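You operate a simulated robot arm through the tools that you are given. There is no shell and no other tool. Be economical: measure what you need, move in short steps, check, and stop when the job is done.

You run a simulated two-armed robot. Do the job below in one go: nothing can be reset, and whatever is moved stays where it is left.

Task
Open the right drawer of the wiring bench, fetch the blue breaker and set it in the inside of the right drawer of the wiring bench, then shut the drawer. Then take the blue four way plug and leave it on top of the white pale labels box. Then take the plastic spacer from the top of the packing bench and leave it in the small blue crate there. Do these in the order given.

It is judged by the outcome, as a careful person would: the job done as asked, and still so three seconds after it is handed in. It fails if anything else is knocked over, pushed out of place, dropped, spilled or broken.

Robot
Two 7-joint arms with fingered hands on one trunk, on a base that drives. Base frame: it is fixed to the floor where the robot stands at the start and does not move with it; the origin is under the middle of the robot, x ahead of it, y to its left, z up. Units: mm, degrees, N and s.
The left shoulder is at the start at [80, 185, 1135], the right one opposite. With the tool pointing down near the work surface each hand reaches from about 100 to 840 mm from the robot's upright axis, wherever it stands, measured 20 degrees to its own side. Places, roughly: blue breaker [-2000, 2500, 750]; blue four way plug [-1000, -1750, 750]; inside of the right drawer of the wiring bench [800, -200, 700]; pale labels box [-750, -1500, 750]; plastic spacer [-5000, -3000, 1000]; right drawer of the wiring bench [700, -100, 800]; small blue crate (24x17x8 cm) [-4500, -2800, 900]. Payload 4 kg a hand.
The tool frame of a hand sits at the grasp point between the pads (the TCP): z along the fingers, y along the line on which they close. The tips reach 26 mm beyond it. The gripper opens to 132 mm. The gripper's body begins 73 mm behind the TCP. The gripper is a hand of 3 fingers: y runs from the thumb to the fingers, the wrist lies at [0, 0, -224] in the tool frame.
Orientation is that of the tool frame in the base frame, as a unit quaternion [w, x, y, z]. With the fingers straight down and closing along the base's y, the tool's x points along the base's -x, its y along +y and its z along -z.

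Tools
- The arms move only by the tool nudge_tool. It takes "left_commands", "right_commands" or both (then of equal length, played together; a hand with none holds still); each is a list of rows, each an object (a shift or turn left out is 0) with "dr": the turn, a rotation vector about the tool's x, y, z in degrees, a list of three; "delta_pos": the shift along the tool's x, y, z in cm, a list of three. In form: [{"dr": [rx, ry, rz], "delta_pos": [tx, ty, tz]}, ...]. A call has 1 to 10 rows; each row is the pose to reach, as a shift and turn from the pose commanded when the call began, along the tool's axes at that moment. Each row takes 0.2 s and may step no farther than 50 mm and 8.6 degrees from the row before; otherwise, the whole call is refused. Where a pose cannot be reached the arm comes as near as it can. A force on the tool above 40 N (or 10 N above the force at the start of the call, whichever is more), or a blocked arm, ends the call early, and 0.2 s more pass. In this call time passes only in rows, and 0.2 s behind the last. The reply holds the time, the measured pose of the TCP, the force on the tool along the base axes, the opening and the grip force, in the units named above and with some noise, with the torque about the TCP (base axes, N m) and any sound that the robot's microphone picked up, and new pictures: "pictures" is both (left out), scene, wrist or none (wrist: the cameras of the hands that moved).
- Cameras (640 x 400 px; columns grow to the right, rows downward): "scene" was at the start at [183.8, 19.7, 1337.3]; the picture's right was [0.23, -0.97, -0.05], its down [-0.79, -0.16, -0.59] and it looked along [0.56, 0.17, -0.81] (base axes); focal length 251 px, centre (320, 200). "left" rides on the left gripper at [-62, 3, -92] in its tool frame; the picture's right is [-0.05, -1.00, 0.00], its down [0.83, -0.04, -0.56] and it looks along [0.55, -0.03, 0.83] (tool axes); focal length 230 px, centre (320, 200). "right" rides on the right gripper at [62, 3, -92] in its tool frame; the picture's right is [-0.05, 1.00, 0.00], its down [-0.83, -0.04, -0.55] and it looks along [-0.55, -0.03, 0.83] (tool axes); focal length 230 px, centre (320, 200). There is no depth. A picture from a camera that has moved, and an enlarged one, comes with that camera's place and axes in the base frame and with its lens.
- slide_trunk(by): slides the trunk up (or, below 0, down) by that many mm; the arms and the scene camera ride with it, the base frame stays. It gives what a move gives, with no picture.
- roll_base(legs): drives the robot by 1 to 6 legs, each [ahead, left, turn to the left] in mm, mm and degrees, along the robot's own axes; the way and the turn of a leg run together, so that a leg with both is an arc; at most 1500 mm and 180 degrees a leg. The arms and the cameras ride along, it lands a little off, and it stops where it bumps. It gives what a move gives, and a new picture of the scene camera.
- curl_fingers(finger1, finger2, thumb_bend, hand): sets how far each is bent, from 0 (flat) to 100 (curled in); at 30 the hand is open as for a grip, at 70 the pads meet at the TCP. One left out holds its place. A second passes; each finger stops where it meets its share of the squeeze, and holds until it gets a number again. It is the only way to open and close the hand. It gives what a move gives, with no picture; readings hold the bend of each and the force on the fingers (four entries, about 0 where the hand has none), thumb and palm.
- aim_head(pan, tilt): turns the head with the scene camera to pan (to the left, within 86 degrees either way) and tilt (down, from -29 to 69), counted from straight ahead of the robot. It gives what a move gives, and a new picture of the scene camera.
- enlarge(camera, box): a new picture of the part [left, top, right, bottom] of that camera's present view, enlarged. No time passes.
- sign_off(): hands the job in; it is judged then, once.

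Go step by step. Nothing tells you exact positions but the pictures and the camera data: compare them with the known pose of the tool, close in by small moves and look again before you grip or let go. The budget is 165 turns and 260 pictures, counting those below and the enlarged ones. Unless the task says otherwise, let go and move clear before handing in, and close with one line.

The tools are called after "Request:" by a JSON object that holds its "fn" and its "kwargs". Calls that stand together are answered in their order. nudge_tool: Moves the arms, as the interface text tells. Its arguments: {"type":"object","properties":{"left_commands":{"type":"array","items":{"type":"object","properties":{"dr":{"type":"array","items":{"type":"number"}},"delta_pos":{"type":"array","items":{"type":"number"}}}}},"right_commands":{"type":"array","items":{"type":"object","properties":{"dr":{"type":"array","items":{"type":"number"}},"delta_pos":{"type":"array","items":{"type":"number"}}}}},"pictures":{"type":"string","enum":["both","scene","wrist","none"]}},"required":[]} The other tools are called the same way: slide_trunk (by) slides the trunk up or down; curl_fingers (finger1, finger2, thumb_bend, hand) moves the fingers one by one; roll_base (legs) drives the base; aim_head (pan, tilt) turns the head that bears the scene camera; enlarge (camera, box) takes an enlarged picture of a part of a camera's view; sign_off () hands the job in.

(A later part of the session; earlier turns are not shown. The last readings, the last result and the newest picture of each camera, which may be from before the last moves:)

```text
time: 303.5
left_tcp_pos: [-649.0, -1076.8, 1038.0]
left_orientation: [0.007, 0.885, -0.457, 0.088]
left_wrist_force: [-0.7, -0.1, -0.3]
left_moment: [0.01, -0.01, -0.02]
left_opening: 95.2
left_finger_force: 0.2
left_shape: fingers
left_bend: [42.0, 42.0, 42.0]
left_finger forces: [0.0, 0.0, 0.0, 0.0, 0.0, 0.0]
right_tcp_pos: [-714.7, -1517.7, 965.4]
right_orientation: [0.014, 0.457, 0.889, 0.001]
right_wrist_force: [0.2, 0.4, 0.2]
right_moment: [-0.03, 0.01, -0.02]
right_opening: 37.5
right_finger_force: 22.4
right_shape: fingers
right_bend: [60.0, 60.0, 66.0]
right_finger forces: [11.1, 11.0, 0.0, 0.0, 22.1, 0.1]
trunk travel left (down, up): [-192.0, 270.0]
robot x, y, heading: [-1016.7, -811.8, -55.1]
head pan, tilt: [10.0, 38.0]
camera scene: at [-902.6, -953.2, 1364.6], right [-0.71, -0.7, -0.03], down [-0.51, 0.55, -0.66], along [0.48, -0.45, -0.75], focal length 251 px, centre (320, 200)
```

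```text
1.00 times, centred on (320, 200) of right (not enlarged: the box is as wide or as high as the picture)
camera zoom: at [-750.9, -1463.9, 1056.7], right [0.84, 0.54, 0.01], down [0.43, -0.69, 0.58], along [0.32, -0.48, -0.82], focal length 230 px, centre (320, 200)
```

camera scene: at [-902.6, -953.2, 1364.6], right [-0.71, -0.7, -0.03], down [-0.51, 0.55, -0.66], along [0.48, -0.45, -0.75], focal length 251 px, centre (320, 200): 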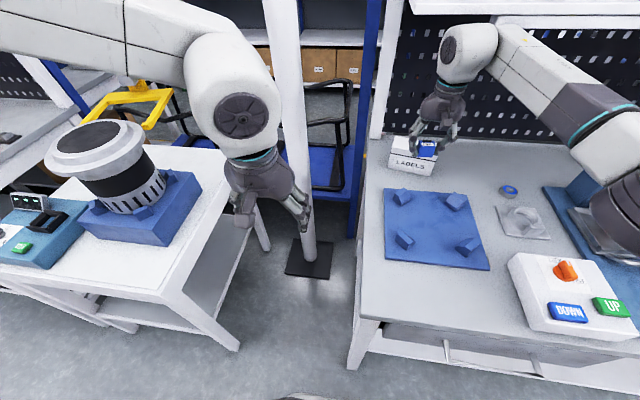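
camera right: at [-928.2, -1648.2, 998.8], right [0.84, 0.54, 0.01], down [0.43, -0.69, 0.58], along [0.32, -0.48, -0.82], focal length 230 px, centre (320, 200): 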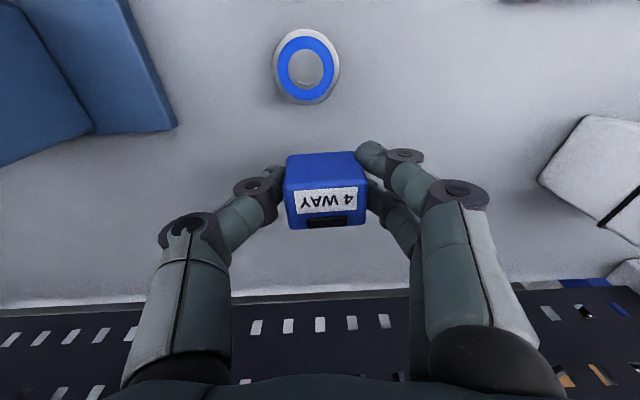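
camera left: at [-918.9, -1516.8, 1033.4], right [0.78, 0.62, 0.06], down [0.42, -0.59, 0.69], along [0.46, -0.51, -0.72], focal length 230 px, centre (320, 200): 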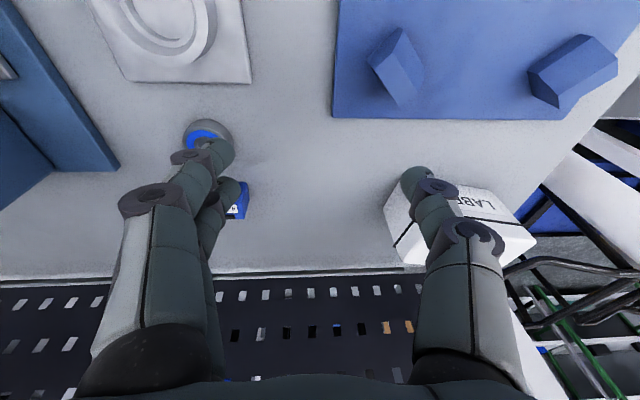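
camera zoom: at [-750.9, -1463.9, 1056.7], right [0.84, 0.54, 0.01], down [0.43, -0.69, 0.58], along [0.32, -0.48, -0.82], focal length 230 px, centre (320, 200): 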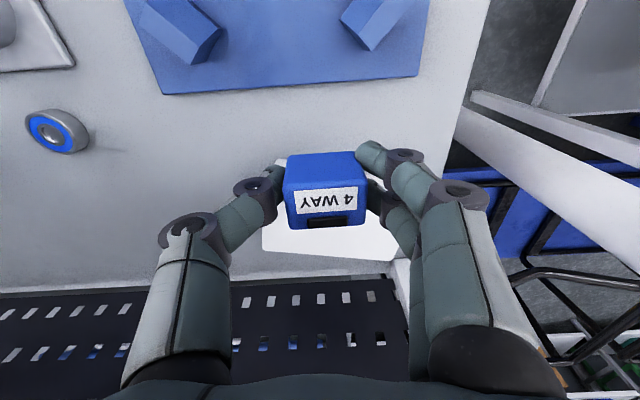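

The box is right below and ahead. I'll take a closer look at it from the scene camera before moving over it.

Request:
{"fn": "enlarge", "kwargs": {"camera": "scene", "box": [360, 20, 520, 190]}}

```text
2.35 times, centred on (440, 105) of scene
camera zoom: at [-902.6, -953.2, 1364.6], right [-0.71, -0.7, -0.03], down [-0.51, 0.55, -0.66], along [0.48, -0.45, -0.75], focal length 591 px, centre (38, 424)
```

zoom: 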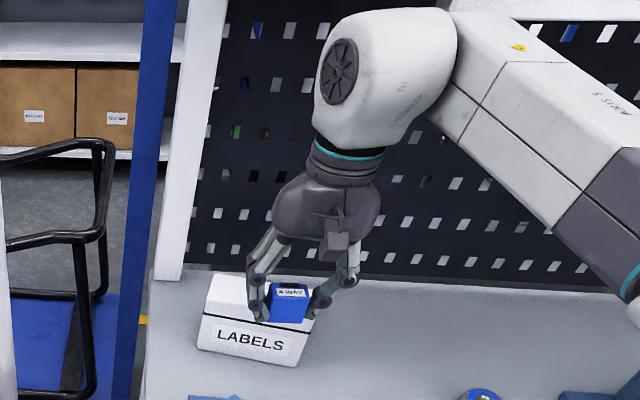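

Box top spans roughly n from -534 to -593 with its top near z = 888. I'll lower the plug to just above that, roll forward, then advance the last part carefully under the shelf edge.

Request:
{"fn": "nudge_tool", "kwargs": {"right_commands": [{"delta_pos": [1, 0.4, 1.5]}, {"delta_pos": [2, 0.85, 2.7]}], "pictures": "none"}}

Request:
{"fn": "roll_base", "kwargs": {"legs": [[62, 0, 0]]}}

Request:
{"fn": "enlarge", "kwargs": {"camera": "right", "box": [0, 0, 640, 400]}}

```text
time: 304.1
left_tcp_pos: [-649.8, -1076.1, 1036.8]
left_orientation: [0.007, 0.885, -0.457, 0.088]
left_wrist_force: [-0.2, -0.9, 0.1]
left_moment: [0.01, -0.01, 0.03]
left_opening: 95.1
left_finger_force: 0.0
left_shape: fingers
left_bend: [42.0, 42.0, 42.0]
left_finger forces: [0.0, 0.1, 0.0, 0.0, 0.1, 0.1]
right_tcp_pos: [-718.5, -1497.1, 937.2]
right_orientation: [0.015, 0.457, 0.889, 0.0]
right_wrist_force: [0.9, -0.4, -1.2]
right_moment: [-0.01, 0.0, -0.01]
right_opening: 37.3
right_finger_force: 21.9
right_shape: fingers
right_bend: [60.0, 60.0, 66.0]
right_finger forces: [11.1, 11.0, 0.0, 0.1, 22.1, 0.0]
trunk travel left (down, up): [-192.0, 270.0]
robot x, y, heading: [-1014.9, -816.8, -55.1]
head pan, tilt: [10.0, 38.0]
```

```text
time: 305.1
left_tcp_pos: [-612.9, -1125.5, 1036.6]
left_orientation: [0.009, 0.885, -0.457, 0.088]
left_wrist_force: [0.0, 0.9, 0.9]
left_moment: [0.0, 0.0, -0.01]
left_opening: 94.9
left_finger_force: 0.1
left_shape: fingers
left_bend: [42.0, 42.0, 42.0]
left_finger forces: [0.0, 0.0, 0.0, 0.0, 0.0, 0.1]
right_tcp_pos: [-682.9, -1546.9, 939.2]
right_orientation: [0.015, 0.456, 0.89, 0.001]
right_wrist_force: [0.3, 0.3, -0.1]
right_moment: [0.0, 0.06, -0.02]
right_opening: 37.3
right_finger_force: 22.5
right_shape: fingers
right_bend: [60.0, 59.0, 66.0]
right_finger forces: [10.9, 11.1, 0.0, 0.0, 22.1, 0.0]
trunk travel left (down, up): [-192.0, 270.0]
robot x, y, heading: [-980.0, -866.6, -55.0]
head pan, tilt: [10.0, 38.0]
camera scene: at [-867.3, -1003.4, 1365.0], right [-0.71, -0.7, -0.03], down [-0.51, 0.55, -0.66], along [0.48, -0.45, -0.75], focal length 251 px, centre (320, 200)
```

scene: 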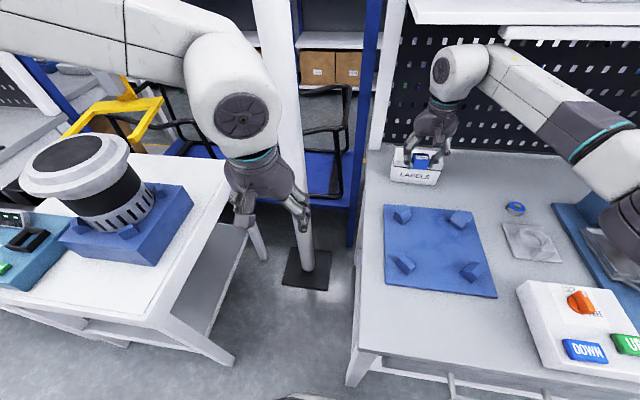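

```text
1.00 times, centred on (320, 200) of right (not enlarged: the box is as wide or as high as the picture)
camera zoom: at [-719.8, -1494.3, 1029.6], right [0.84, 0.54, 0.01], down [0.43, -0.69, 0.58], along [0.32, -0.48, -0.82], focal length 230 px, centre (320, 200)
```

zoom: 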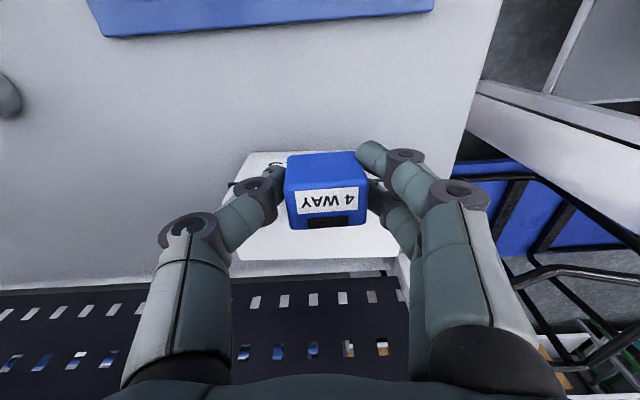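

The box-top centre is at about (-662, -1581). Advancing 40 mm, then lowering to contact.

Request:
{"fn": "nudge_tool", "kwargs": {"right_commands": [{"delta_pos": [-2, -0.1, 0.2]}, {"delta_pos": [-4, -0.2, 0.5]}], "pictures": "both"}}

Request:
{"fn": "enlarge", "kwargs": {"camera": "scene", "box": [360, 20, 520, 190]}}

```text
time: 305.7
left_tcp_pos: [-611.3, -1126.8, 1035.8]
left_orientation: [0.007, 0.885, -0.457, 0.088]
left_wrist_force: [1.0, -0.1, 0.5]
left_moment: [0.01, -0.01, -0.01]
left_opening: 95.2
left_finger_force: 0.0
left_shape: fingers
left_bend: [42.0, 42.0, 42.0]
left_finger forces: [0.0, 0.1, 0.0, 0.0, 0.0, 0.0]
right_tcp_pos: [-660.4, -1581.2, 933.6]
right_orientation: [0.015, 0.458, 0.889, 0.0]
right_wrist_force: [-0.9, 1.4, -0.4]
right_moment: [0.04, 0.02, 0.01]
right_opening: 37.2
right_finger_force: 22.5
right_shape: fingers
right_bend: [60.0, 59.0, 66.0]
right_finger forces: [11.0, 11.9, 0.0, 0.0, 21.9, 0.0]
trunk travel left (down, up): [-192.0, 270.0]
robot x, y, heading: [-981.2, -868.0, -54.9]
head pan, tilt: [10.0, 38.0]
camera scene: at [-865.7, -1004.3, 1364.4], right [-0.71, -0.7, -0.03], down [-0.51, 0.55, -0.66], along [0.48, -0.45, -0.75], focal length 251 px, centre (320, 200)
camera right: at [-696.8, -1528.7, 1024.3], right [0.84, 0.54, 0.01], down [0.43, -0.69, 0.57], along [0.32, -0.48, -0.82], focal length 230 px, centre (320, 200)
```

scene: 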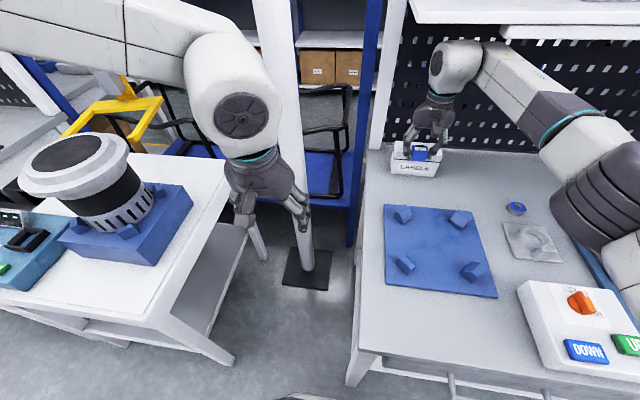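
right: 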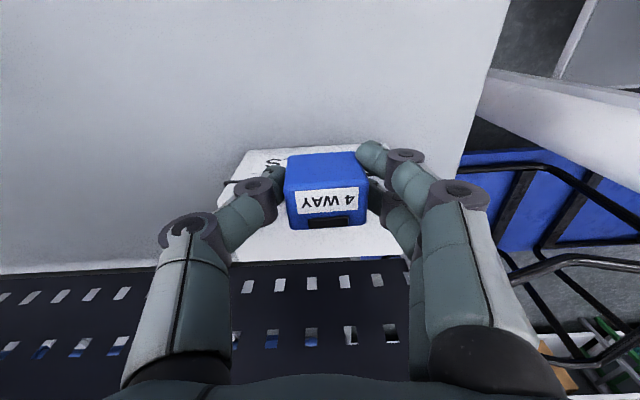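

```text
2.35 times, centred on (440, 105) of scene
camera zoom: at [-865.7, -1004.3, 1364.4], right [-0.71, -0.7, -0.03], down [-0.51, 0.55, -0.66], along [0.48, -0.45, -0.75], focal length 591 px, centre (38, 424)
```

zoom: 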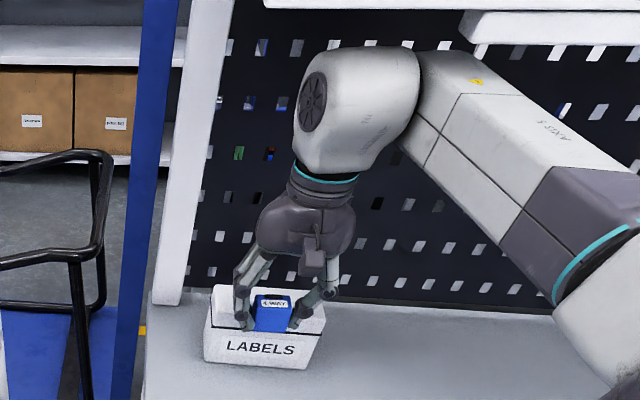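

Let me look closer at the box top under the hand before lowering.

Request:
{"fn": "enlarge", "kwargs": {"camera": "right", "box": [200, 130, 440, 280]}}

Request:
{"fn": "enlarge", "kwargs": {"camera": "scene", "box": [385, 120, 465, 180]}}

```text
2.67 times, centred on (320, 205) of right
camera zoom: at [-696.8, -1528.7, 1024.3], right [0.84, 0.54, 0.01], down [0.43, -0.69, 0.57], along [0.32, -0.48, -0.82], focal length 614 px, centre (320, 187)
```

zoom: 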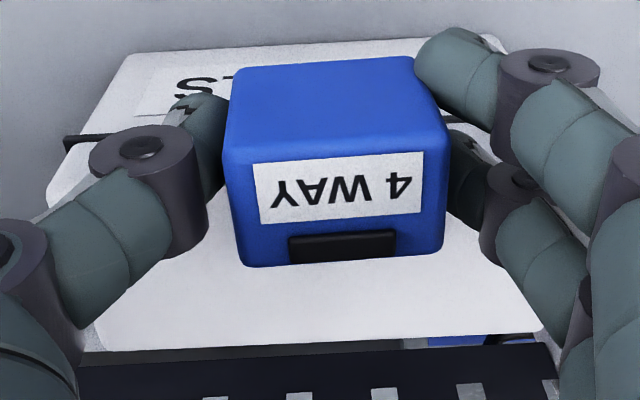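

```text
6.67 times, centred on (425, 150) of scene
camera zoom: at [-865.7, -1004.3, 1364.4], right [-0.71, -0.7, -0.03], down [-0.51, 0.55, -0.66], along [0.48, -0.45, -0.75], focal length 1674 px, centre (-380, 533)
```

zoom: 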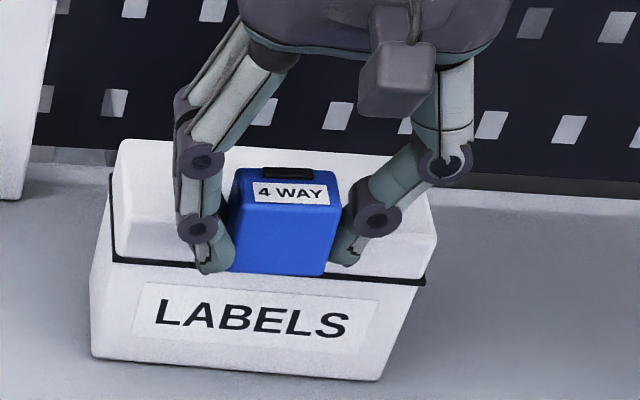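

The measurement shows the box top is really around n = -570 to -633 with its top near z = 902, about 40 mm further in. There the wrist would meet the shelf, so I'll tilt the hand 15° (wrist back) after first backing off and rising.

Request:
{"fn": "nudge_tool", "kwargs": {"right_commands": [{"dr": [0, -4, 0], "delta_pos": [1.8, 0, -1.2]}, {"dr": [0, -8, 0], "delta_pos": [3, 0, -2.5]}, {"dr": [0, -12, 0], "delta_pos": [3, 0, -3.5]}, {"dr": [0, -16, 0], "delta_pos": [3, 0, -4]}], "pictures": "none"}}

Request:
{"fn": "enlarge", "kwargs": {"camera": "scene", "box": [380, 20, 540, 180]}}

Request:
{"fn": "enlarge", "kwargs": {"camera": "right", "box": [200, 130, 440, 280]}}

```text
time: 306.7
left_tcp_pos: [-613.2, -1127.9, 1036.5]
left_orientation: [0.007, 0.885, -0.457, 0.089]
left_wrist_force: [-0.5, 0.2, 0.2]
left_moment: [0.0, 0.01, 0.01]
left_opening: 95.0
left_finger_force: 0.0
left_shape: fingers
left_bend: [42.0, 42.0, 42.0]
left_finger forces: [0.0, 0.1, 0.0, 0.1, 0.0, 0.0]
right_tcp_pos: [-678.9, -1557.0, 973.7]
right_orientation: [0.139, 0.453, 0.878, -0.063]
right_wrist_force: [-0.4, -0.8, -0.3]
right_moment: [0.01, -0.01, 0.0]
right_opening: 37.3
right_finger_force: 21.6
right_shape: fingers
right_bend: [60.0, 59.0, 66.0]
right_finger forces: [10.9, 11.1, 0.1, 0.0, 22.0, 0.2]
trunk travel left (down, up): [-192.0, 270.0]
robot x, y, heading: [-978.4, -864.9, -54.9]
head pan, tilt: [10.0, 38.0]
```

```text
2.50 times, centred on (460, 100) of scene
camera zoom: at [-867.6, -1003.8, 1364.7], right [-0.71, -0.7, -0.03], down [-0.51, 0.55, -0.66], along [0.48, -0.45, -0.75], focal length 628 px, centre (-30, 450)
```

zoom: 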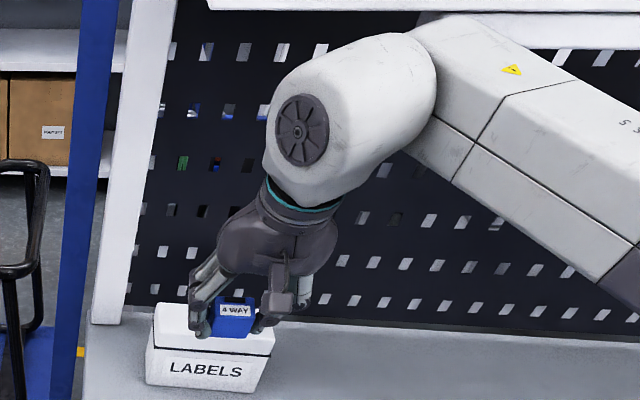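

```text
2.67 times, centred on (320, 205) of right
camera zoom: at [-729.2, -1484.8, 1043.5], right [0.84, 0.54, 0.03], down [0.32, -0.54, 0.78], along [0.44, -0.65, -0.63], focal length 614 px, centre (320, 187)
```

zoom: 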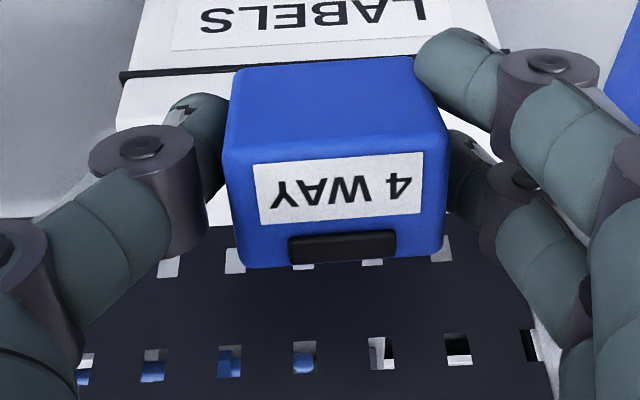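

Now advancing over the box at the tilt, with the plug still about 15 mm above its top.

Request:
{"fn": "nudge_tool", "kwargs": {"right_commands": [{"delta_pos": [-2, 0, 1.1]}, {"delta_pos": [-4, 0, 2.4]}, {"delta_pos": [-5.6, 0, 3.8]}], "pictures": "none"}}

Request:
{"fn": "enlarge", "kwargs": {"camera": "scene", "box": [380, 20, 540, 180]}}

Request:
{"fn": "enlarge", "kwargs": {"camera": "right", "box": [200, 100, 440, 280]}}

```text
time: 307.5
left_tcp_pos: [-612.6, -1128.2, 1036.5]
left_orientation: [0.008, 0.885, -0.457, 0.088]
left_wrist_force: [0.0, -0.5, 0.5]
left_moment: [0.01, 0.01, -0.04]
left_opening: 95.0
left_finger_force: 0.1
left_shape: fingers
left_bend: [42.0, 42.0, 42.0]
left_finger forces: [0.1, 0.0, 0.0, 0.0, 0.0, 0.0]
right_tcp_pos: [-640.6, -1610.2, 952.3]
right_orientation: [0.137, 0.451, 0.88, -0.063]
right_wrist_force: [-0.2, 0.6, -0.8]
right_moment: [0.01, -0.01, -0.04]
right_opening: 37.1
right_finger_force: 21.6
right_shape: fingers
right_bend: [60.0, 59.0, 66.0]
right_finger forces: [11.0, 11.0, 0.0, 0.0, 22.0, 0.0]
trunk travel left (down, up): [-192.0, 270.0]
robot x, y, heading: [-979.4, -865.6, -55.2]
head pan, tilt: [10.0, 38.0]
```

```text
2.50 times, centred on (460, 100) of scene
camera zoom: at [-866.4, -1004.2, 1364.5], right [-0.71, -0.7, -0.03], down [-0.51, 0.55, -0.66], along [0.48, -0.45, -0.75], focal length 628 px, centre (-30, 450)
```

zoom: 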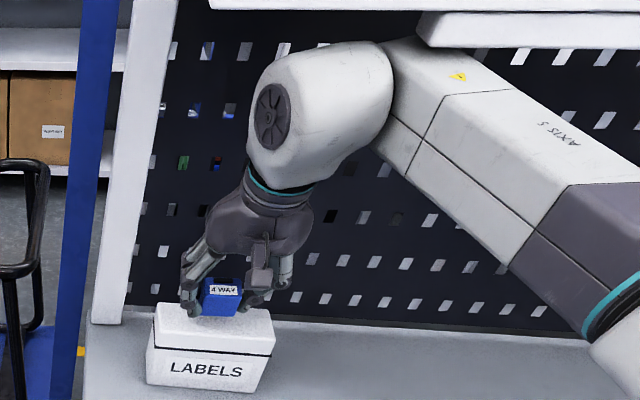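

```text
2.22 times, centred on (320, 190) of right
camera zoom: at [-690.9, -1537.7, 1023.2], right [0.84, 0.54, 0.03], down [0.32, -0.54, 0.78], along [0.44, -0.64, -0.63], focal length 511 px, centre (320, 222)
```

zoom: 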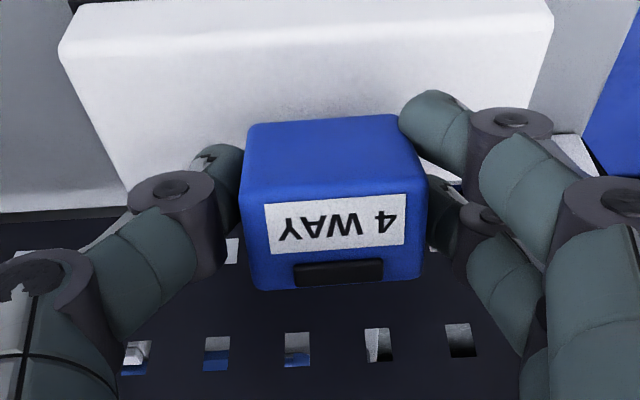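

The plug is over the box top. Lowering gradually and watching the force.

Request:
{"fn": "nudge_tool", "kwargs": {"right_commands": [{"delta_pos": [0.46, 0, 0.48]}, {"delta_pos": [0.55, 0, 0.76]}, {"delta_pos": [0.61, 0, 0.95]}], "pictures": "none"}}

Request:
{"fn": "enlarge", "kwargs": {"camera": "scene", "box": [395, 100, 475, 180]}}

```text
time: 308.3
left_tcp_pos: [-613.3, -1127.4, 1036.6]
left_orientation: [0.007, 0.885, -0.457, 0.088]
left_wrist_force: [0.3, 0.2, -0.7]
left_moment: [0.01, 0.04, 0.0]
left_opening: 95.2
left_finger_force: 0.0
left_shape: fingers
left_bend: [42.0, 42.0, 42.0]
left_finger forces: [0.0, 0.0, 0.0, 0.1, 0.0, 0.0]
right_tcp_pos: [-643.8, -1606.9, 943.2]
right_orientation: [0.138, 0.453, 0.878, -0.064]
right_wrist_force: [-0.7, -0.2, -1.3]
right_moment: [-0.01, 0.0, 0.0]
right_opening: 37.1
right_finger_force: 22.4
right_shape: fingers
right_bend: [60.0, 59.0, 66.0]
right_finger forces: [10.9, 11.0, 0.0, 0.0, 22.0, 0.0]
trunk travel left (down, up): [-192.0, 270.0]
robot x, y, heading: [-983.3, -868.0, -55.1]
head pan, tilt: [10.0, 38.0]
```

```text
5.00 times, centred on (435, 140) of scene
camera zoom: at [-867.2, -1004.0, 1364.7], right [-0.71, -0.7, -0.03], down [-0.51, 0.55, -0.66], along [0.48, -0.45, -0.75], focal length 1256 px, centre (-255, 500)
```

zoom: 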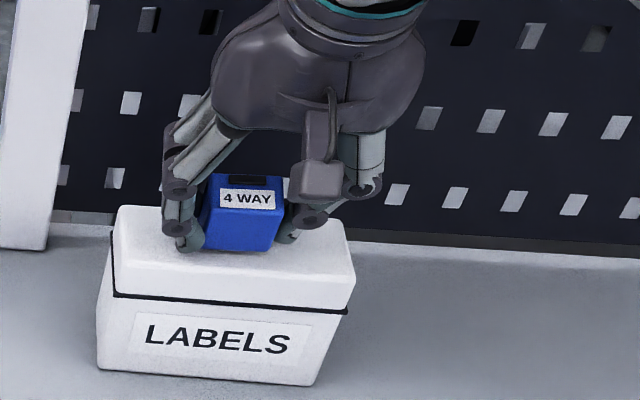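

Request:
{"fn": "nudge_tool", "kwargs": {"right_commands": [{"delta_pos": [0.09, 0, 0.29]}, {"delta_pos": [0.15, 0, 0.48]}, {"delta_pos": [0.21, 0, 0.67]}], "pictures": "none"}}

Request:
{"fn": "enlarge", "kwargs": {"camera": "scene", "box": [395, 100, 475, 180]}}

```text
time: 309.1
left_tcp_pos: [-613.2, -1126.4, 1036.8]
left_orientation: [0.007, 0.885, -0.457, 0.089]
left_wrist_force: [0.5, -0.2, 0.8]
left_moment: [0.01, 0.06, -0.05]
left_opening: 95.2
left_finger_force: 0.0
left_shape: fingers
left_bend: [42.0, 42.0, 42.0]
left_finger forces: [0.1, 0.0, 0.0, 0.0, 0.0, 0.0]
right_tcp_pos: [-643.1, -1605.5, 938.8]
right_orientation: [0.141, 0.453, 0.878, -0.064]
right_wrist_force: [-0.4, -2.6, 11.8]
right_moment: [0.16, -0.27, -0.01]
right_opening: 37.1
right_finger_force: 27.4
right_shape: fingers
right_bend: [61.0, 59.0, 66.0]
right_finger forces: [21.6, 10.4, 0.0, 0.1, 23.2, 0.0]
trunk travel left (down, up): [-192.0, 270.0]
robot x, y, heading: [-984.7, -867.3, -55.0]
head pan, tilt: [10.0, 38.0]
```

```text
5.00 times, centred on (435, 140) of scene
camera zoom: at [-868.0, -1002.6, 1365.2], right [-0.71, -0.7, -0.03], down [-0.51, 0.55, -0.66], along [0.48, -0.45, -0.75], focal length 1256 px, centre (-255, 500)
```

zoom: 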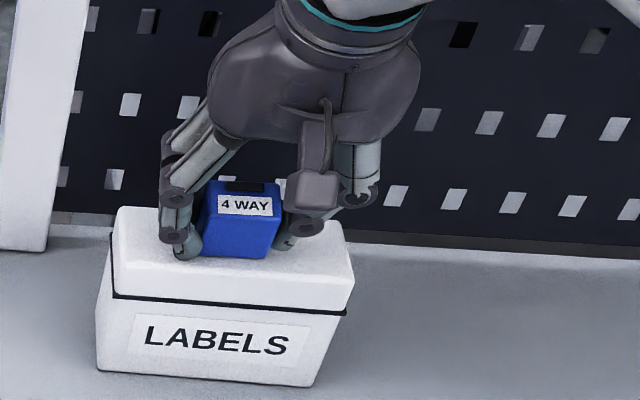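

Contact at 12 N. Releasing gently.

Request:
{"fn": "curl_fingers", "kwargs": {"hand": "right", "finger1": 55, "finger2": 55, "thumb_bend": 60}}

Request:
{"fn": "enlarge", "kwargs": {"camera": "scene", "box": [395, 100, 475, 180]}}

Request:
{"fn": "enlarge", "kwargs": {"camera": "right", "box": [160, 80, 480, 280]}}

```text
time: 310.1
left_tcp_pos: [-614.8, -1126.4, 1038.0]
left_orientation: [0.008, 0.884, -0.458, 0.09]
left_wrist_force: [-0.2, 0.0, 0.3]
left_moment: [0.04, -0.02, -0.02]
left_opening: 95.2
left_finger_force: 0.0
left_shape: fingers
left_bend: [42.0, 42.0, 42.0]
left_finger forces: [0.1, 0.0, 0.0, 0.0, 0.0, 0.1]
right_tcp_pos: [-645.0, -1605.3, 939.9]
right_orientation: [0.14, 0.452, 0.879, -0.064]
right_wrist_force: [0.1, -3.0, 22.0]
right_moment: [0.34, -0.44, -0.05]
right_opening: 40.4
right_finger_force: 12.1
right_shape: fingers
right_bend: [62.0, 55.0, 59.0]
right_finger forces: [22.2, 0.1, 0.0, 0.0, 1.8, 0.0]
trunk travel left (down, up): [-192.0, 270.0]
robot x, y, heading: [-982.9, -865.5, -54.8]
head pan, tilt: [10.0, 38.0]
```

```text
5.00 times, centred on (435, 140) of scene
camera zoom: at [-868.5, -1001.5, 1365.2], right [-0.71, -0.7, -0.03], down [-0.51, 0.55, -0.66], along [0.48, -0.45, -0.75], focal length 1256 px, centre (-255, 500)
```

zoom: 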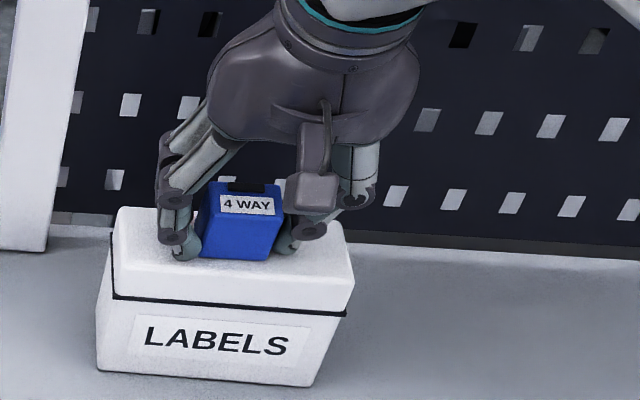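

```text
2.00 times, centred on (320, 180) of right
camera zoom: at [-693.6, -1533.3, 1008.8], right [0.84, 0.54, 0.03], down [0.32, -0.54, 0.78], along [0.44, -0.65, -0.62], focal length 460 px, centre (320, 240)
```

zoom: 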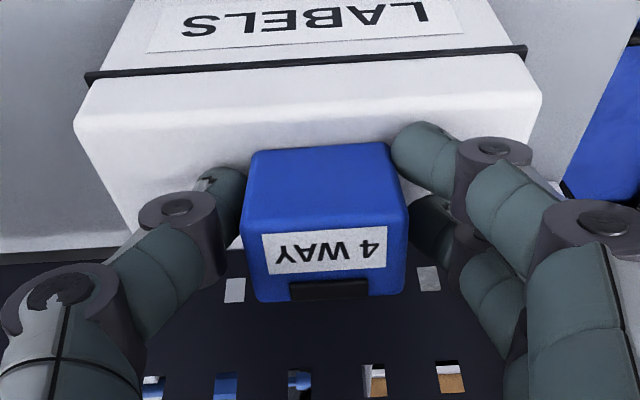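

The plug sits on the box top; a fingertip is pressing on the lid. I'll rise slightly and open further.

Request:
{"fn": "nudge_tool", "kwargs": {"right_commands": [{"delta_pos": [-0.12, 0, -0.4]}], "pictures": "none"}}

Request:
{"fn": "curl_fingers", "kwargs": {"hand": "right", "finger1": 50, "finger2": 50, "thumb_bend": 50}}

Request:
{"fn": "enlarge", "kwargs": {"camera": "scene", "box": [395, 100, 475, 180]}}

Request:
{"fn": "enlarge", "kwargs": {"camera": "right", "box": [160, 80, 480, 280]}}

```text
time: 310.5
left_tcp_pos: [-613.7, -1126.9, 1036.9]
left_orientation: [0.008, 0.885, -0.457, 0.089]
left_wrist_force: [0.6, 0.2, 0.4]
left_moment: [0.01, 0.0, -0.01]
left_opening: 95.1
left_finger_force: 0.0
left_shape: fingers
left_bend: [42.0, 42.0, 42.0]
left_finger forces: [0.0, 0.1, 0.0, 0.1, 0.1, 0.1]
right_tcp_pos: [-644.9, -1606.8, 939.4]
right_orientation: [0.138, 0.452, 0.879, -0.063]
right_wrist_force: [0.4, -2.6, 12.7]
right_moment: [0.2, -0.21, -0.04]
right_opening: 40.7
right_finger_force: 7.1
right_shape: fingers
right_bend: [61.0, 55.0, 60.0]
right_finger forces: [13.0, 0.0, 0.0, 0.0, 1.1, 0.0]
trunk travel left (down, up): [-192.0, 270.0]
robot x, y, heading: [-980.8, -865.1, -55.0]
head pan, tilt: [10.0, 38.0]
```

```text
time: 311.5
left_tcp_pos: [-613.5, -1126.5, 1038.4]
left_orientation: [0.007, 0.885, -0.457, 0.089]
left_wrist_force: [0.1, -0.1, 0.6]
left_moment: [0.0, 0.0, 0.02]
left_opening: 95.1
left_finger_force: 0.0
left_shape: fingers
left_bend: [42.0, 42.0, 42.0]
left_finger forces: [0.1, 0.0, 0.1, 0.0, 0.1, 0.0]
right_tcp_pos: [-643.9, -1606.2, 940.4]
right_orientation: [0.138, 0.454, 0.878, -0.064]
right_wrist_force: [-2.4, -0.9, 6.5]
right_moment: [0.11, -0.04, 0.03]
right_opening: 59.9
right_finger_force: 3.1
right_shape: fingers
right_bend: [55.0, 50.0, 50.0]
right_finger forces: [6.4, 0.0, 0.0, 0.1, 0.1, 0.0]
trunk travel left (down, up): [-192.0, 270.0]
robot x, y, heading: [-977.9, -865.5, -54.9]
head pan, tilt: [10.0, 38.0]
```

```text
5.00 times, centred on (435, 140) of scene
camera zoom: at [-867.8, -1003.3, 1364.7], right [-0.71, -0.7, -0.03], down [-0.51, 0.55, -0.66], along [0.48, -0.45, -0.75], focal length 1256 px, centre (-255, 500)
```

zoom: 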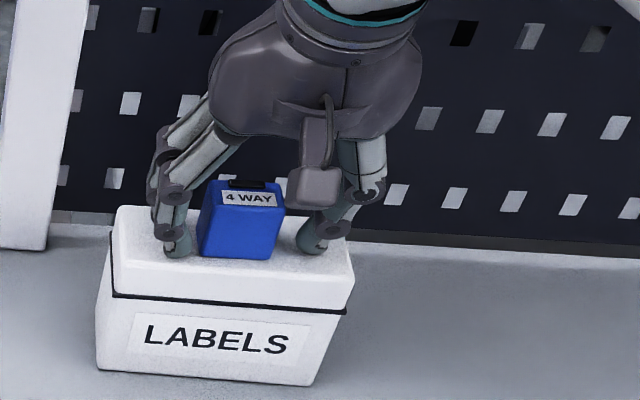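

```text
2.00 times, centred on (320, 180) of right
camera zoom: at [-693.4, -1534.6, 1010.3], right [0.84, 0.54, 0.03], down [0.32, -0.54, 0.78], along [0.44, -0.65, -0.63], focal length 460 px, centre (320, 240)
```

zoom: 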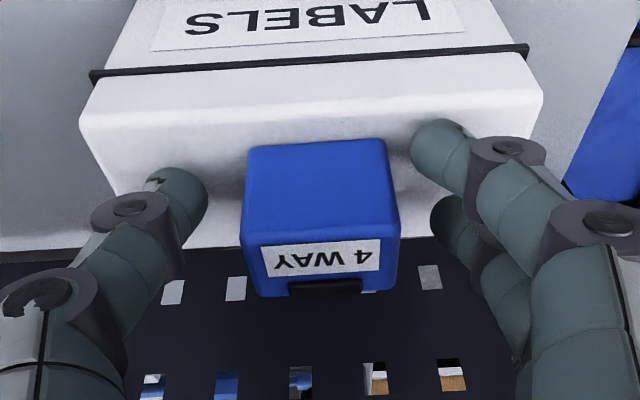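

The plug stands flat on the box. Withdrawing the hand along its own axis, then away.

Request:
{"fn": "nudge_tool", "kwargs": {"right_commands": [{"delta_pos": [0, 0, -1]}, {"delta_pos": [0.2, 0, -3]}, {"delta_pos": [0.8, 0, -5]}, {"delta_pos": [2, 0, -8]}, {"delta_pos": [5, 0, -10]}, {"delta_pos": [9, 0, -11]}, {"delta_pos": [13, 0, -12]}, {"delta_pos": [17, 0, -12]}], "pictures": "scene"}}

Request:
{"fn": "enlarge", "kwargs": {"camera": "scene", "box": [385, 100, 485, 190]}}

```text
time: 313.3
left_tcp_pos: [-612.9, -1129.9, 1036.3]
left_orientation: [0.006, 0.885, -0.458, 0.089]
left_wrist_force: [-0.5, 0.1, 0.4]
left_moment: [0.02, -0.04, 0.0]
left_opening: 94.7
left_finger_force: 0.1
left_shape: fingers
left_bend: [42.0, 42.0, 42.0]
left_finger forces: [0.1, 0.0, 0.0, 0.1, 0.0, 0.0]
right_tcp_pos: [-759.9, -1447.9, 1002.2]
right_orientation: [0.138, 0.454, 0.878, -0.063]
right_wrist_force: [-0.1, -0.5, -1.3]
right_moment: [-0.03, 0.02, 0.02]
right_opening: 67.6
right_finger_force: 0.0
right_shape: fingers
right_bend: [50.0, 50.0, 50.0]
right_finger forces: [0.0, 0.0, 0.0, 0.0, 0.0, 0.1]
trunk travel left (down, up): [-192.0, 270.0]
robot x, y, heading: [-978.1, -869.2, -54.9]
head pan, tilt: [10.0, 38.0]
camera scene: at [-866.6, -1007.6, 1364.2], right [-0.71, -0.7, -0.03], down [-0.51, 0.55, -0.66], along [0.48, -0.45, -0.75], focal length 251 px, centre (320, 200)
```

scene: 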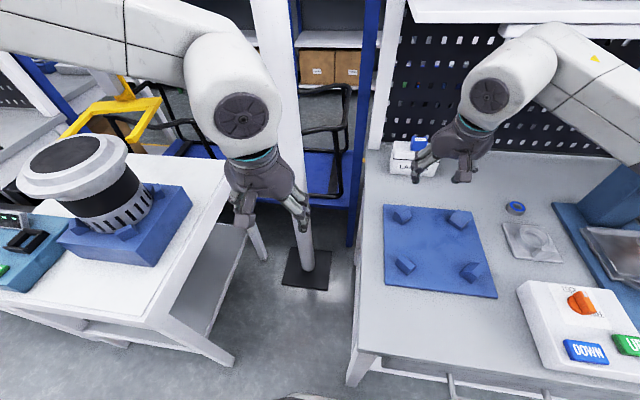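

```text
4.44 times, centred on (435, 145) of scene
camera zoom: at [-866.6, -1007.6, 1364.2], right [-0.71, -0.7, -0.03], down [-0.51, 0.55, -0.66], along [0.48, -0.45, -0.75], focal length 1116 px, centre (-191, 444)
```

zoom: 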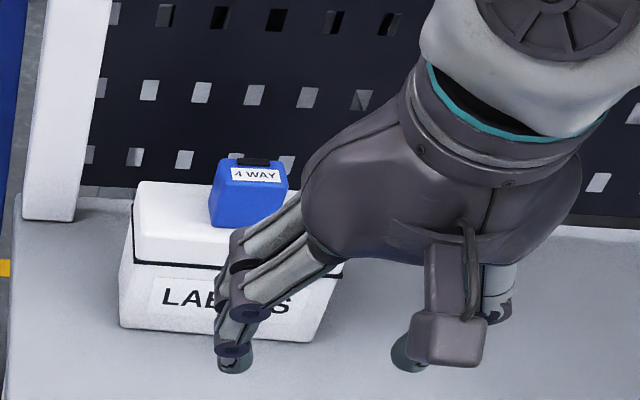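

The plug is resting on the labels box. Now to the packing bench: I'll back away, turn down the aisle, and drive towards it.

Request:
{"fn": "nudge_tool", "kwargs": {"right_commands": [{"dr": [0, 4, 0], "delta_pos": [4, 0, 0]}, {"dr": [0, 8, 0], "delta_pos": [8, 0, 0]}, {"dr": [0, 12, 0], "delta_pos": [12, 0, 0]}, {"dr": [0, 16, 0], "delta_pos": [15, 0, 0]}], "pictures": "none"}}

Request:
{"fn": "roll_base", "kwargs": {"legs": [[-350, 0, 0], [0, 0, -93], [1250, 0, 0], [1200, 0, 0]]}}

Request:
{"fn": "aim_head", "kwargs": {"pan": 0, "tilt": 20}}

```text
time: 314.3
left_tcp_pos: [-613.7, -1127.6, 1036.8]
left_orientation: [0.007, 0.885, -0.458, 0.088]
left_wrist_force: [0.3, -0.6, 0.2]
left_moment: [-0.02, -0.02, 0.01]
left_opening: 95.4
left_finger_force: 0.0
left_shape: fingers
left_bend: [42.0, 42.0, 42.0]
left_finger forces: [0.1, 0.0, 0.1, 0.1, 0.0, 0.1]
right_tcp_pos: [-844.1, -1330.4, 958.2]
right_orientation: [0.014, 0.458, 0.889, 0.0]
right_wrist_force: [0.4, -0.1, 0.7]
right_moment: [0.01, 0.01, 0.01]
right_opening: 67.7
right_finger_force: 0.1
right_shape: fingers
right_bend: [50.0, 50.0, 50.0]
right_finger forces: [0.0, 0.0, 0.0, 0.1, 0.1, 0.1]
trunk travel left (down, up): [-192.0, 270.0]
robot x, y, heading: [-982.5, -868.2, -55.2]
head pan, tilt: [10.0, 38.0]
```

```text
time: 332.1
left_tcp_pos: [-3491.8, -2310.9, 1037.2]
left_orientation: [-0.067, -0.298, 0.951, -0.057]
left_wrist_force: [0.4, -0.6, 0.3]
left_moment: [-0.01, 0.01, 0.01]
left_opening: 95.3
left_finger_force: 0.1
left_shape: fingers
left_bend: [42.0, 42.0, 42.0]
left_finger forces: [0.0, 0.1, 0.1, 0.0, 0.0, 0.0]
right_tcp_pos: [-3692.9, -2080.2, 959.8]
right_orientation: [0.011, 0.953, 0.301, -0.01]
right_wrist_force: [0.2, 0.5, 0.3]
right_moment: [0.0, 0.03, 0.01]
right_opening: 67.8
right_finger_force: 0.1
right_shape: fingers
right_bend: [50.0, 50.0, 50.0]
right_finger forces: [0.1, 0.1, 0.0, 0.0, 0.0, 0.0]
trunk travel left (down, up): [-192.0, 270.0]
robot x, y, heading: [-3229.0, -1945.9, -145.4]
head pan, tilt: [10.0, 38.0]
camera scene: at [-3367.4, -2059.7, 1364.7], right [-0.7, 0.71, -0.03], down [0.55, 0.51, -0.66], along [-0.46, -0.48, -0.75], focal length 251 px, centre (320, 200)
```

scene: 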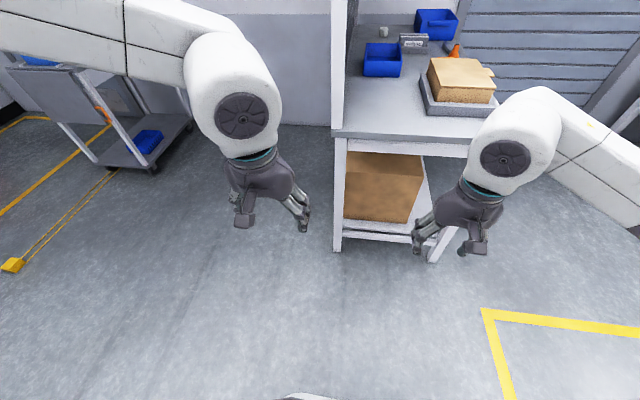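

```text
time: 332.9
left_tcp_pos: [-3491.3, -2311.6, 1036.8]
left_orientation: [-0.068, -0.298, 0.95, -0.058]
left_wrist_force: [0.2, -0.8, -0.6]
left_moment: [-0.03, -0.01, 0.02]
left_opening: 95.1
left_finger_force: 0.0
left_shape: fingers
left_bend: [42.0, 42.0, 42.0]
left_finger forces: [0.0, 0.1, 0.0, 0.1, 0.1, 0.1]
right_tcp_pos: [-3692.6, -2078.8, 958.9]
right_orientation: [0.011, 0.953, 0.302, -0.011]
right_wrist_force: [1.0, -0.3, 1.1]
right_moment: [0.0, -0.02, -0.01]
right_opening: 67.4
right_finger_force: 0.0
right_shape: fingers
right_bend: [50.0, 50.0, 50.0]
right_finger forces: [0.1, 0.0, 0.0, 0.0, 0.1, 0.1]
trunk travel left (down, up): [-192.0, 270.0]
robot x, y, heading: [-3226.4, -1945.8, -145.4]
head pan, tilt: [0.0, 20.0]
camera scene: at [-3386.6, -2054.8, 1391.0], right [-0.57, 0.82, 0.0], down [0.42, 0.29, -0.86], along [-0.71, -0.49, -0.51], focal length 251 px, centre (320, 200)
```

scene: 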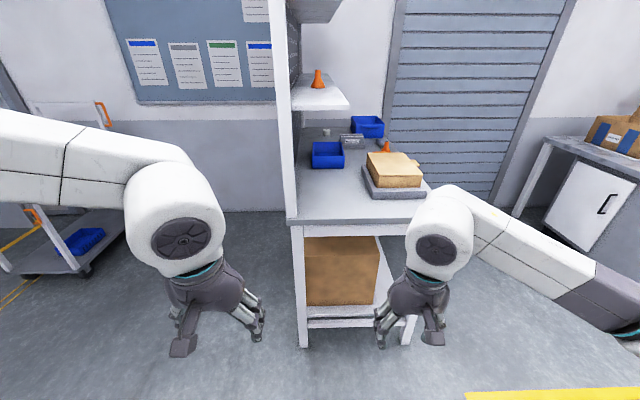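

Request:
{"fn": "enlarge", "kwargs": {"camera": "scene", "box": [280, 60, 440, 230]}}

Request:
{"fn": "enlarge", "kwargs": {"camera": "scene", "box": [300, 110, 400, 180]}}

```text
2.35 times, centred on (360, 145) of scene
camera zoom: at [-3386.6, -2054.8, 1391.0], right [-0.57, 0.82, 0.0], down [0.42, 0.29, -0.86], along [-0.71, -0.49, -0.51], focal length 591 px, centre (226, 329)
```

zoom: 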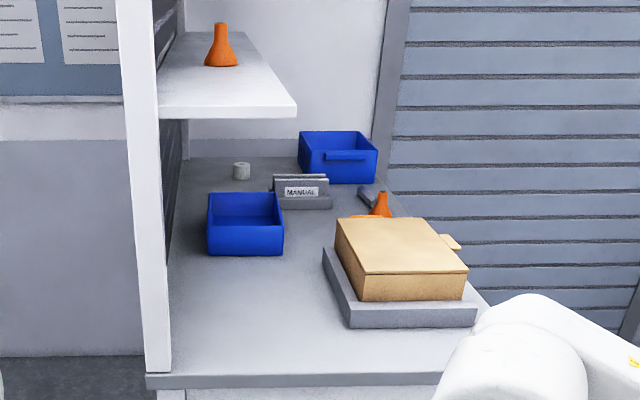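

```text
5.71 times, centred on (350, 145) of scene
camera zoom: at [-3386.6, -2054.8, 1391.0], right [-0.57, 0.82, 0.0], down [0.42, 0.29, -0.86], along [-0.71, -0.49, -0.51], focal length 1435 px, centre (149, 514)
```

zoom: 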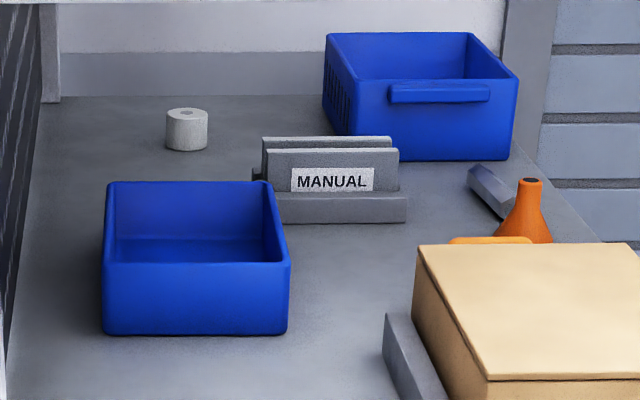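

The spacer is the small white ring-like cylinder at the back of the packing bench; the nearer plain crate matches the small blue crate. I'll drive around to the open front of the bench.

Request:
{"fn": "roll_base", "kwargs": {"legs": [[427, -725, 0], [1000, -250, 0], [0, 0, 90]]}}

Request:
{"fn": "aim_head", "kwargs": {"pan": 0, "tilt": 35}}

```text
time: 346.0
left_tcp_pos: [-4565.1, -2219.2, 1037.3]
left_orientation: [0.007, 0.885, -0.458, 0.088]
left_wrist_force: [0.1, 0.3, 0.9]
left_moment: [-0.02, 0.0, 0.0]
left_opening: 94.9
left_finger_force: 0.1
left_shape: fingers
left_bend: [42.0, 42.0, 42.0]
left_finger forces: [0.0, 0.1, 0.0, 0.1, 0.0, 0.0]
right_tcp_pos: [-4796.9, -2421.4, 958.9]
right_orientation: [0.015, 0.458, 0.889, 0.0]
right_wrist_force: [0.2, 0.1, 0.3]
right_moment: [-0.02, 0.0, 0.01]
right_opening: 67.3
right_finger_force: 0.0
right_shape: fingers
right_bend: [50.0, 50.0, 50.0]
right_finger forces: [0.0, 0.0, 0.1, 0.0, 0.1, 0.0]
trunk travel left (down, up): [-192.0, 270.0]
robot x, y, heading: [-4934.8, -1955.7, -55.2]
head pan, tilt: [0.0, 20.0]
camera scene: at [-4823.8, -2114.4, 1391.1], right [-0.82, -0.57, 0.0], down [-0.29, 0.42, -0.86], along [0.49, -0.7, -0.51], focal length 251 px, centre (320, 200)
```

scene: 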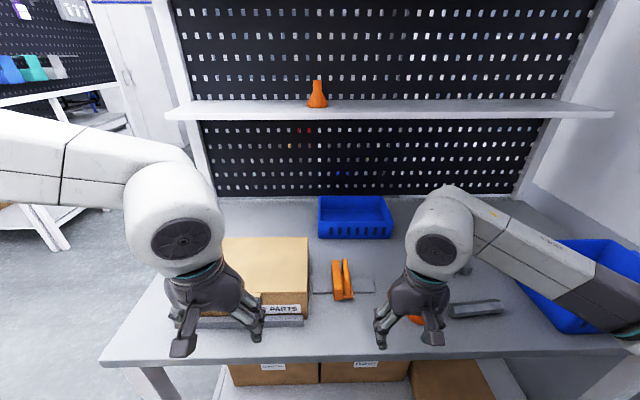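

```text
time: 346.8
left_tcp_pos: [-4566.1, -2219.5, 1037.4]
left_orientation: [0.007, 0.884, -0.458, 0.089]
left_wrist_force: [1.1, -0.4, -1.0]
left_moment: [0.0, -0.03, 0.01]
left_opening: 94.9
left_finger_force: 0.1
left_shape: fingers
left_bend: [42.0, 42.0, 42.0]
left_finger forces: [0.0, 0.0, 0.0, 0.0, 0.0, 0.0]
right_tcp_pos: [-4797.2, -2421.1, 960.9]
right_orientation: [0.014, 0.458, 0.889, 0.001]
right_wrist_force: [0.4, -0.3, -0.8]
right_moment: [0.0, 0.05, -0.01]
right_opening: 67.7
right_finger_force: 0.1
right_shape: fingers
right_bend: [50.0, 50.0, 50.0]
right_finger forces: [0.0, 0.0, 0.1, 0.0, 0.1, 0.1]
trunk travel left (down, up): [-192.0, 270.0]
robot x, y, heading: [-4934.7, -1958.4, -55.3]
head pan, tilt: [0.0, 35.0]
camera scene: at [-4829.2, -2106.7, 1368.6], right [-0.82, -0.57, 0.0], down [-0.41, 0.59, -0.7], along [0.4, -0.57, -0.72], focal length 251 px, centre (320, 200)
```

scene: 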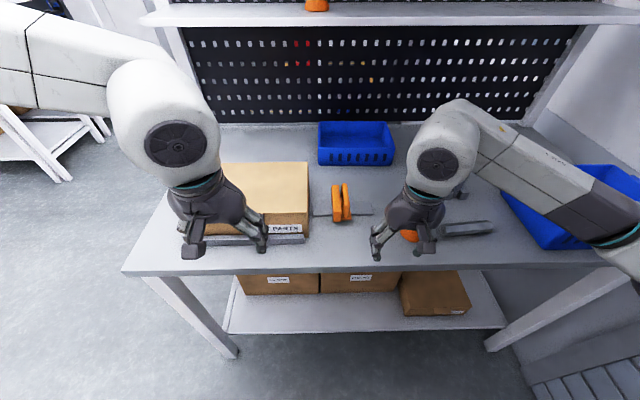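

The spacer should be right behind the right wrist in this view. I'll pull the right hand back to see it, and the left hand away from the carton.

Request:
{"fn": "nudge_tool", "kwargs": {"left_commands": [{"delta_pos": [-4, 0, -1]}, {"delta_pos": [-8, 0, -2]}, {"delta_pos": [-12, 0, -3]}], "right_commands": [{"delta_pos": [4, -2, 0]}, {"delta_pos": [8, -4, 0]}, {"delta_pos": [12, -6, 0]}], "pictures": "none"}}

Request:
{"fn": "aim_head", "kwargs": {"pan": -8, "tilt": 28}}

```text
time: 347.6
left_tcp_pos: [-4639.4, -2114.3, 1046.5]
left_orientation: [0.008, 0.884, -0.458, 0.091]
left_wrist_force: [-0.2, 0.6, 0.4]
left_moment: [0.01, -0.01, 0.0]
left_opening: 95.1
left_finger_force: 0.1
left_shape: fingers
left_bend: [42.0, 42.0, 42.0]
left_finger forces: [0.0, 0.1, 0.1, 0.1, 0.1, 0.1]
right_tcp_pos: [-4917.2, -2357.7, 956.7]
right_orientation: [0.016, 0.458, 0.889, -0.001]
right_wrist_force: [-0.9, 1.2, -0.7]
right_moment: [-0.02, -0.04, -0.03]
right_opening: 67.5
right_finger_force: 0.0
right_shape: fingers
right_bend: [50.0, 50.0, 50.0]
right_finger forces: [0.0, 0.1, 0.0, 0.0, 0.0, 0.0]
trunk travel left (down, up): [-192.0, 270.0]
robot x, y, heading: [-4935.6, -1957.8, -55.2]
head pan, tilt: [0.0, 35.0]
```

```text
time: 348.2
left_tcp_pos: [-4638.3, -2115.9, 1046.3]
left_orientation: [0.008, 0.884, -0.459, 0.089]
left_wrist_force: [0.4, -0.2, -0.3]
left_moment: [0.03, 0.01, 0.0]
left_opening: 95.0
left_finger_force: 0.1
left_shape: fingers
left_bend: [42.0, 42.0, 42.0]
left_finger forces: [0.0, 0.1, 0.1, 0.0, 0.0, 0.1]
right_tcp_pos: [-4914.8, -2359.4, 955.9]
right_orientation: [0.014, 0.458, 0.889, 0.0]
right_wrist_force: [0.0, 0.8, -0.4]
right_moment: [0.01, -0.03, 0.0]
right_opening: 67.2
right_finger_force: 0.0
right_shape: fingers
right_bend: [50.0, 50.0, 50.0]
right_finger forces: [0.0, 0.0, 0.1, 0.0, 0.0, 0.1]
trunk travel left (down, up): [-192.0, 270.0]
robot x, y, heading: [-4929.0, -1957.6, -55.3]
head pan, tilt: [-8.0, 28.0]
camera scene: at [-4836.9, -2117.6, 1378.8], right [-0.89, -0.46, 0.03], down [-0.3, 0.55, -0.78], along [0.34, -0.7, -0.62], focal length 251 px, centre (320, 200)
```

scene: 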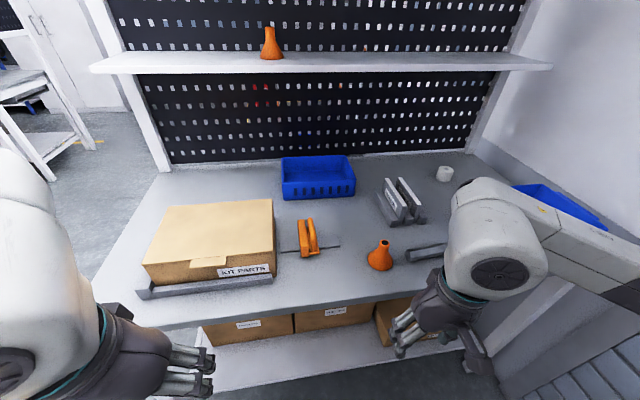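

Triangulated: spacer at about (-4905, -3045, 885), small crate centre at about (-4507, -2775). I'll shift right and forward so the right arm can reach the spacer.

Request:
{"fn": "curl_fingers", "kwargs": {"hand": "right", "finger1": 43, "finger2": 43, "thumb_bend": 43}}

Request:
{"fn": "roll_base", "kwargs": {"legs": [[0, -456, 0], [145, 0, 0]]}}

```text
time: 349.2
left_tcp_pos: [-4637.7, -2116.3, 1046.5]
left_orientation: [0.008, 0.884, -0.458, 0.089]
left_wrist_force: [0.1, -0.3, -0.1]
left_moment: [0.0, -0.01, -0.01]
left_opening: 95.1
left_finger_force: 0.1
left_shape: fingers
left_bend: [42.0, 42.0, 42.0]
left_finger forces: [0.1, 0.0, 0.0, 0.1, 0.0, 0.0]
right_tcp_pos: [-4915.4, -2359.6, 957.0]
right_orientation: [0.015, 0.458, 0.889, 0.0]
right_wrist_force: [0.0, -0.3, 1.1]
right_moment: [0.0, 0.03, -0.03]
right_opening: 90.8
right_finger_force: 0.1
right_shape: fingers
right_bend: [43.0, 43.0, 43.0]
right_finger forces: [0.0, 0.0, 0.0, 0.0, 0.0, 0.0]
trunk travel left (down, up): [-192.0, 270.0]
robot x, y, heading: [-4933.6, -1954.7, -54.7]
head pan, tilt: [-8.0, 28.0]
```

```text
time: 351.9
left_tcp_pos: [-4996.0, -2441.7, 1218.9]
left_orientation: [0.305, 0.91, -0.25, -0.129]
left_wrist_force: [0.2, -0.9, -0.2]
left_moment: [0.04, -0.02, 0.02]
left_opening: 94.8
left_finger_force: 0.1
left_shape: fingers
left_bend: [42.0, 42.0, 42.0]
left_finger forces: [0.1, 0.1, 0.0, 0.0, 0.0, 0.0]
right_tcp_pos: [-5169.9, -2558.5, 953.3]
right_orientation: [-0.036, 0.371, 0.92, 0.12]
right_wrist_force: [0.0, -1.1, -0.2]
right_moment: [0.04, 0.01, 0.02]
right_opening: 91.5
right_finger_force: 0.0
right_shape: fingers
right_bend: [43.0, 43.0, 43.0]
right_finger forces: [0.1, 0.1, 0.0, 0.0, 0.0, 0.1]
trunk travel left (down, up): [-192.0, 270.0]
robot x, y, heading: [-5244.8, -2228.8, -48.5]
head pan, tilt: [-8.0, 28.0]
stopped in leg 1: the robot was blocked; the commanded pose is now the measured one
camera scene: at [-5036.7, -2288.5, 1386.2], right [-0.83, -0.55, 0.12], down [-0.42, 0.45, -0.79], along [0.38, -0.7, -0.61], focal length 251 px, centre (320, 200)
```

scene: 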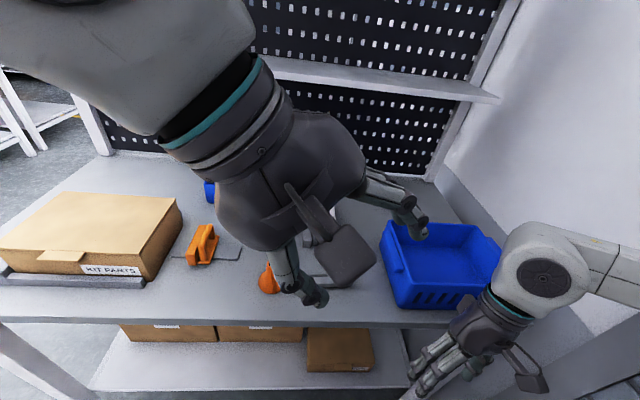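

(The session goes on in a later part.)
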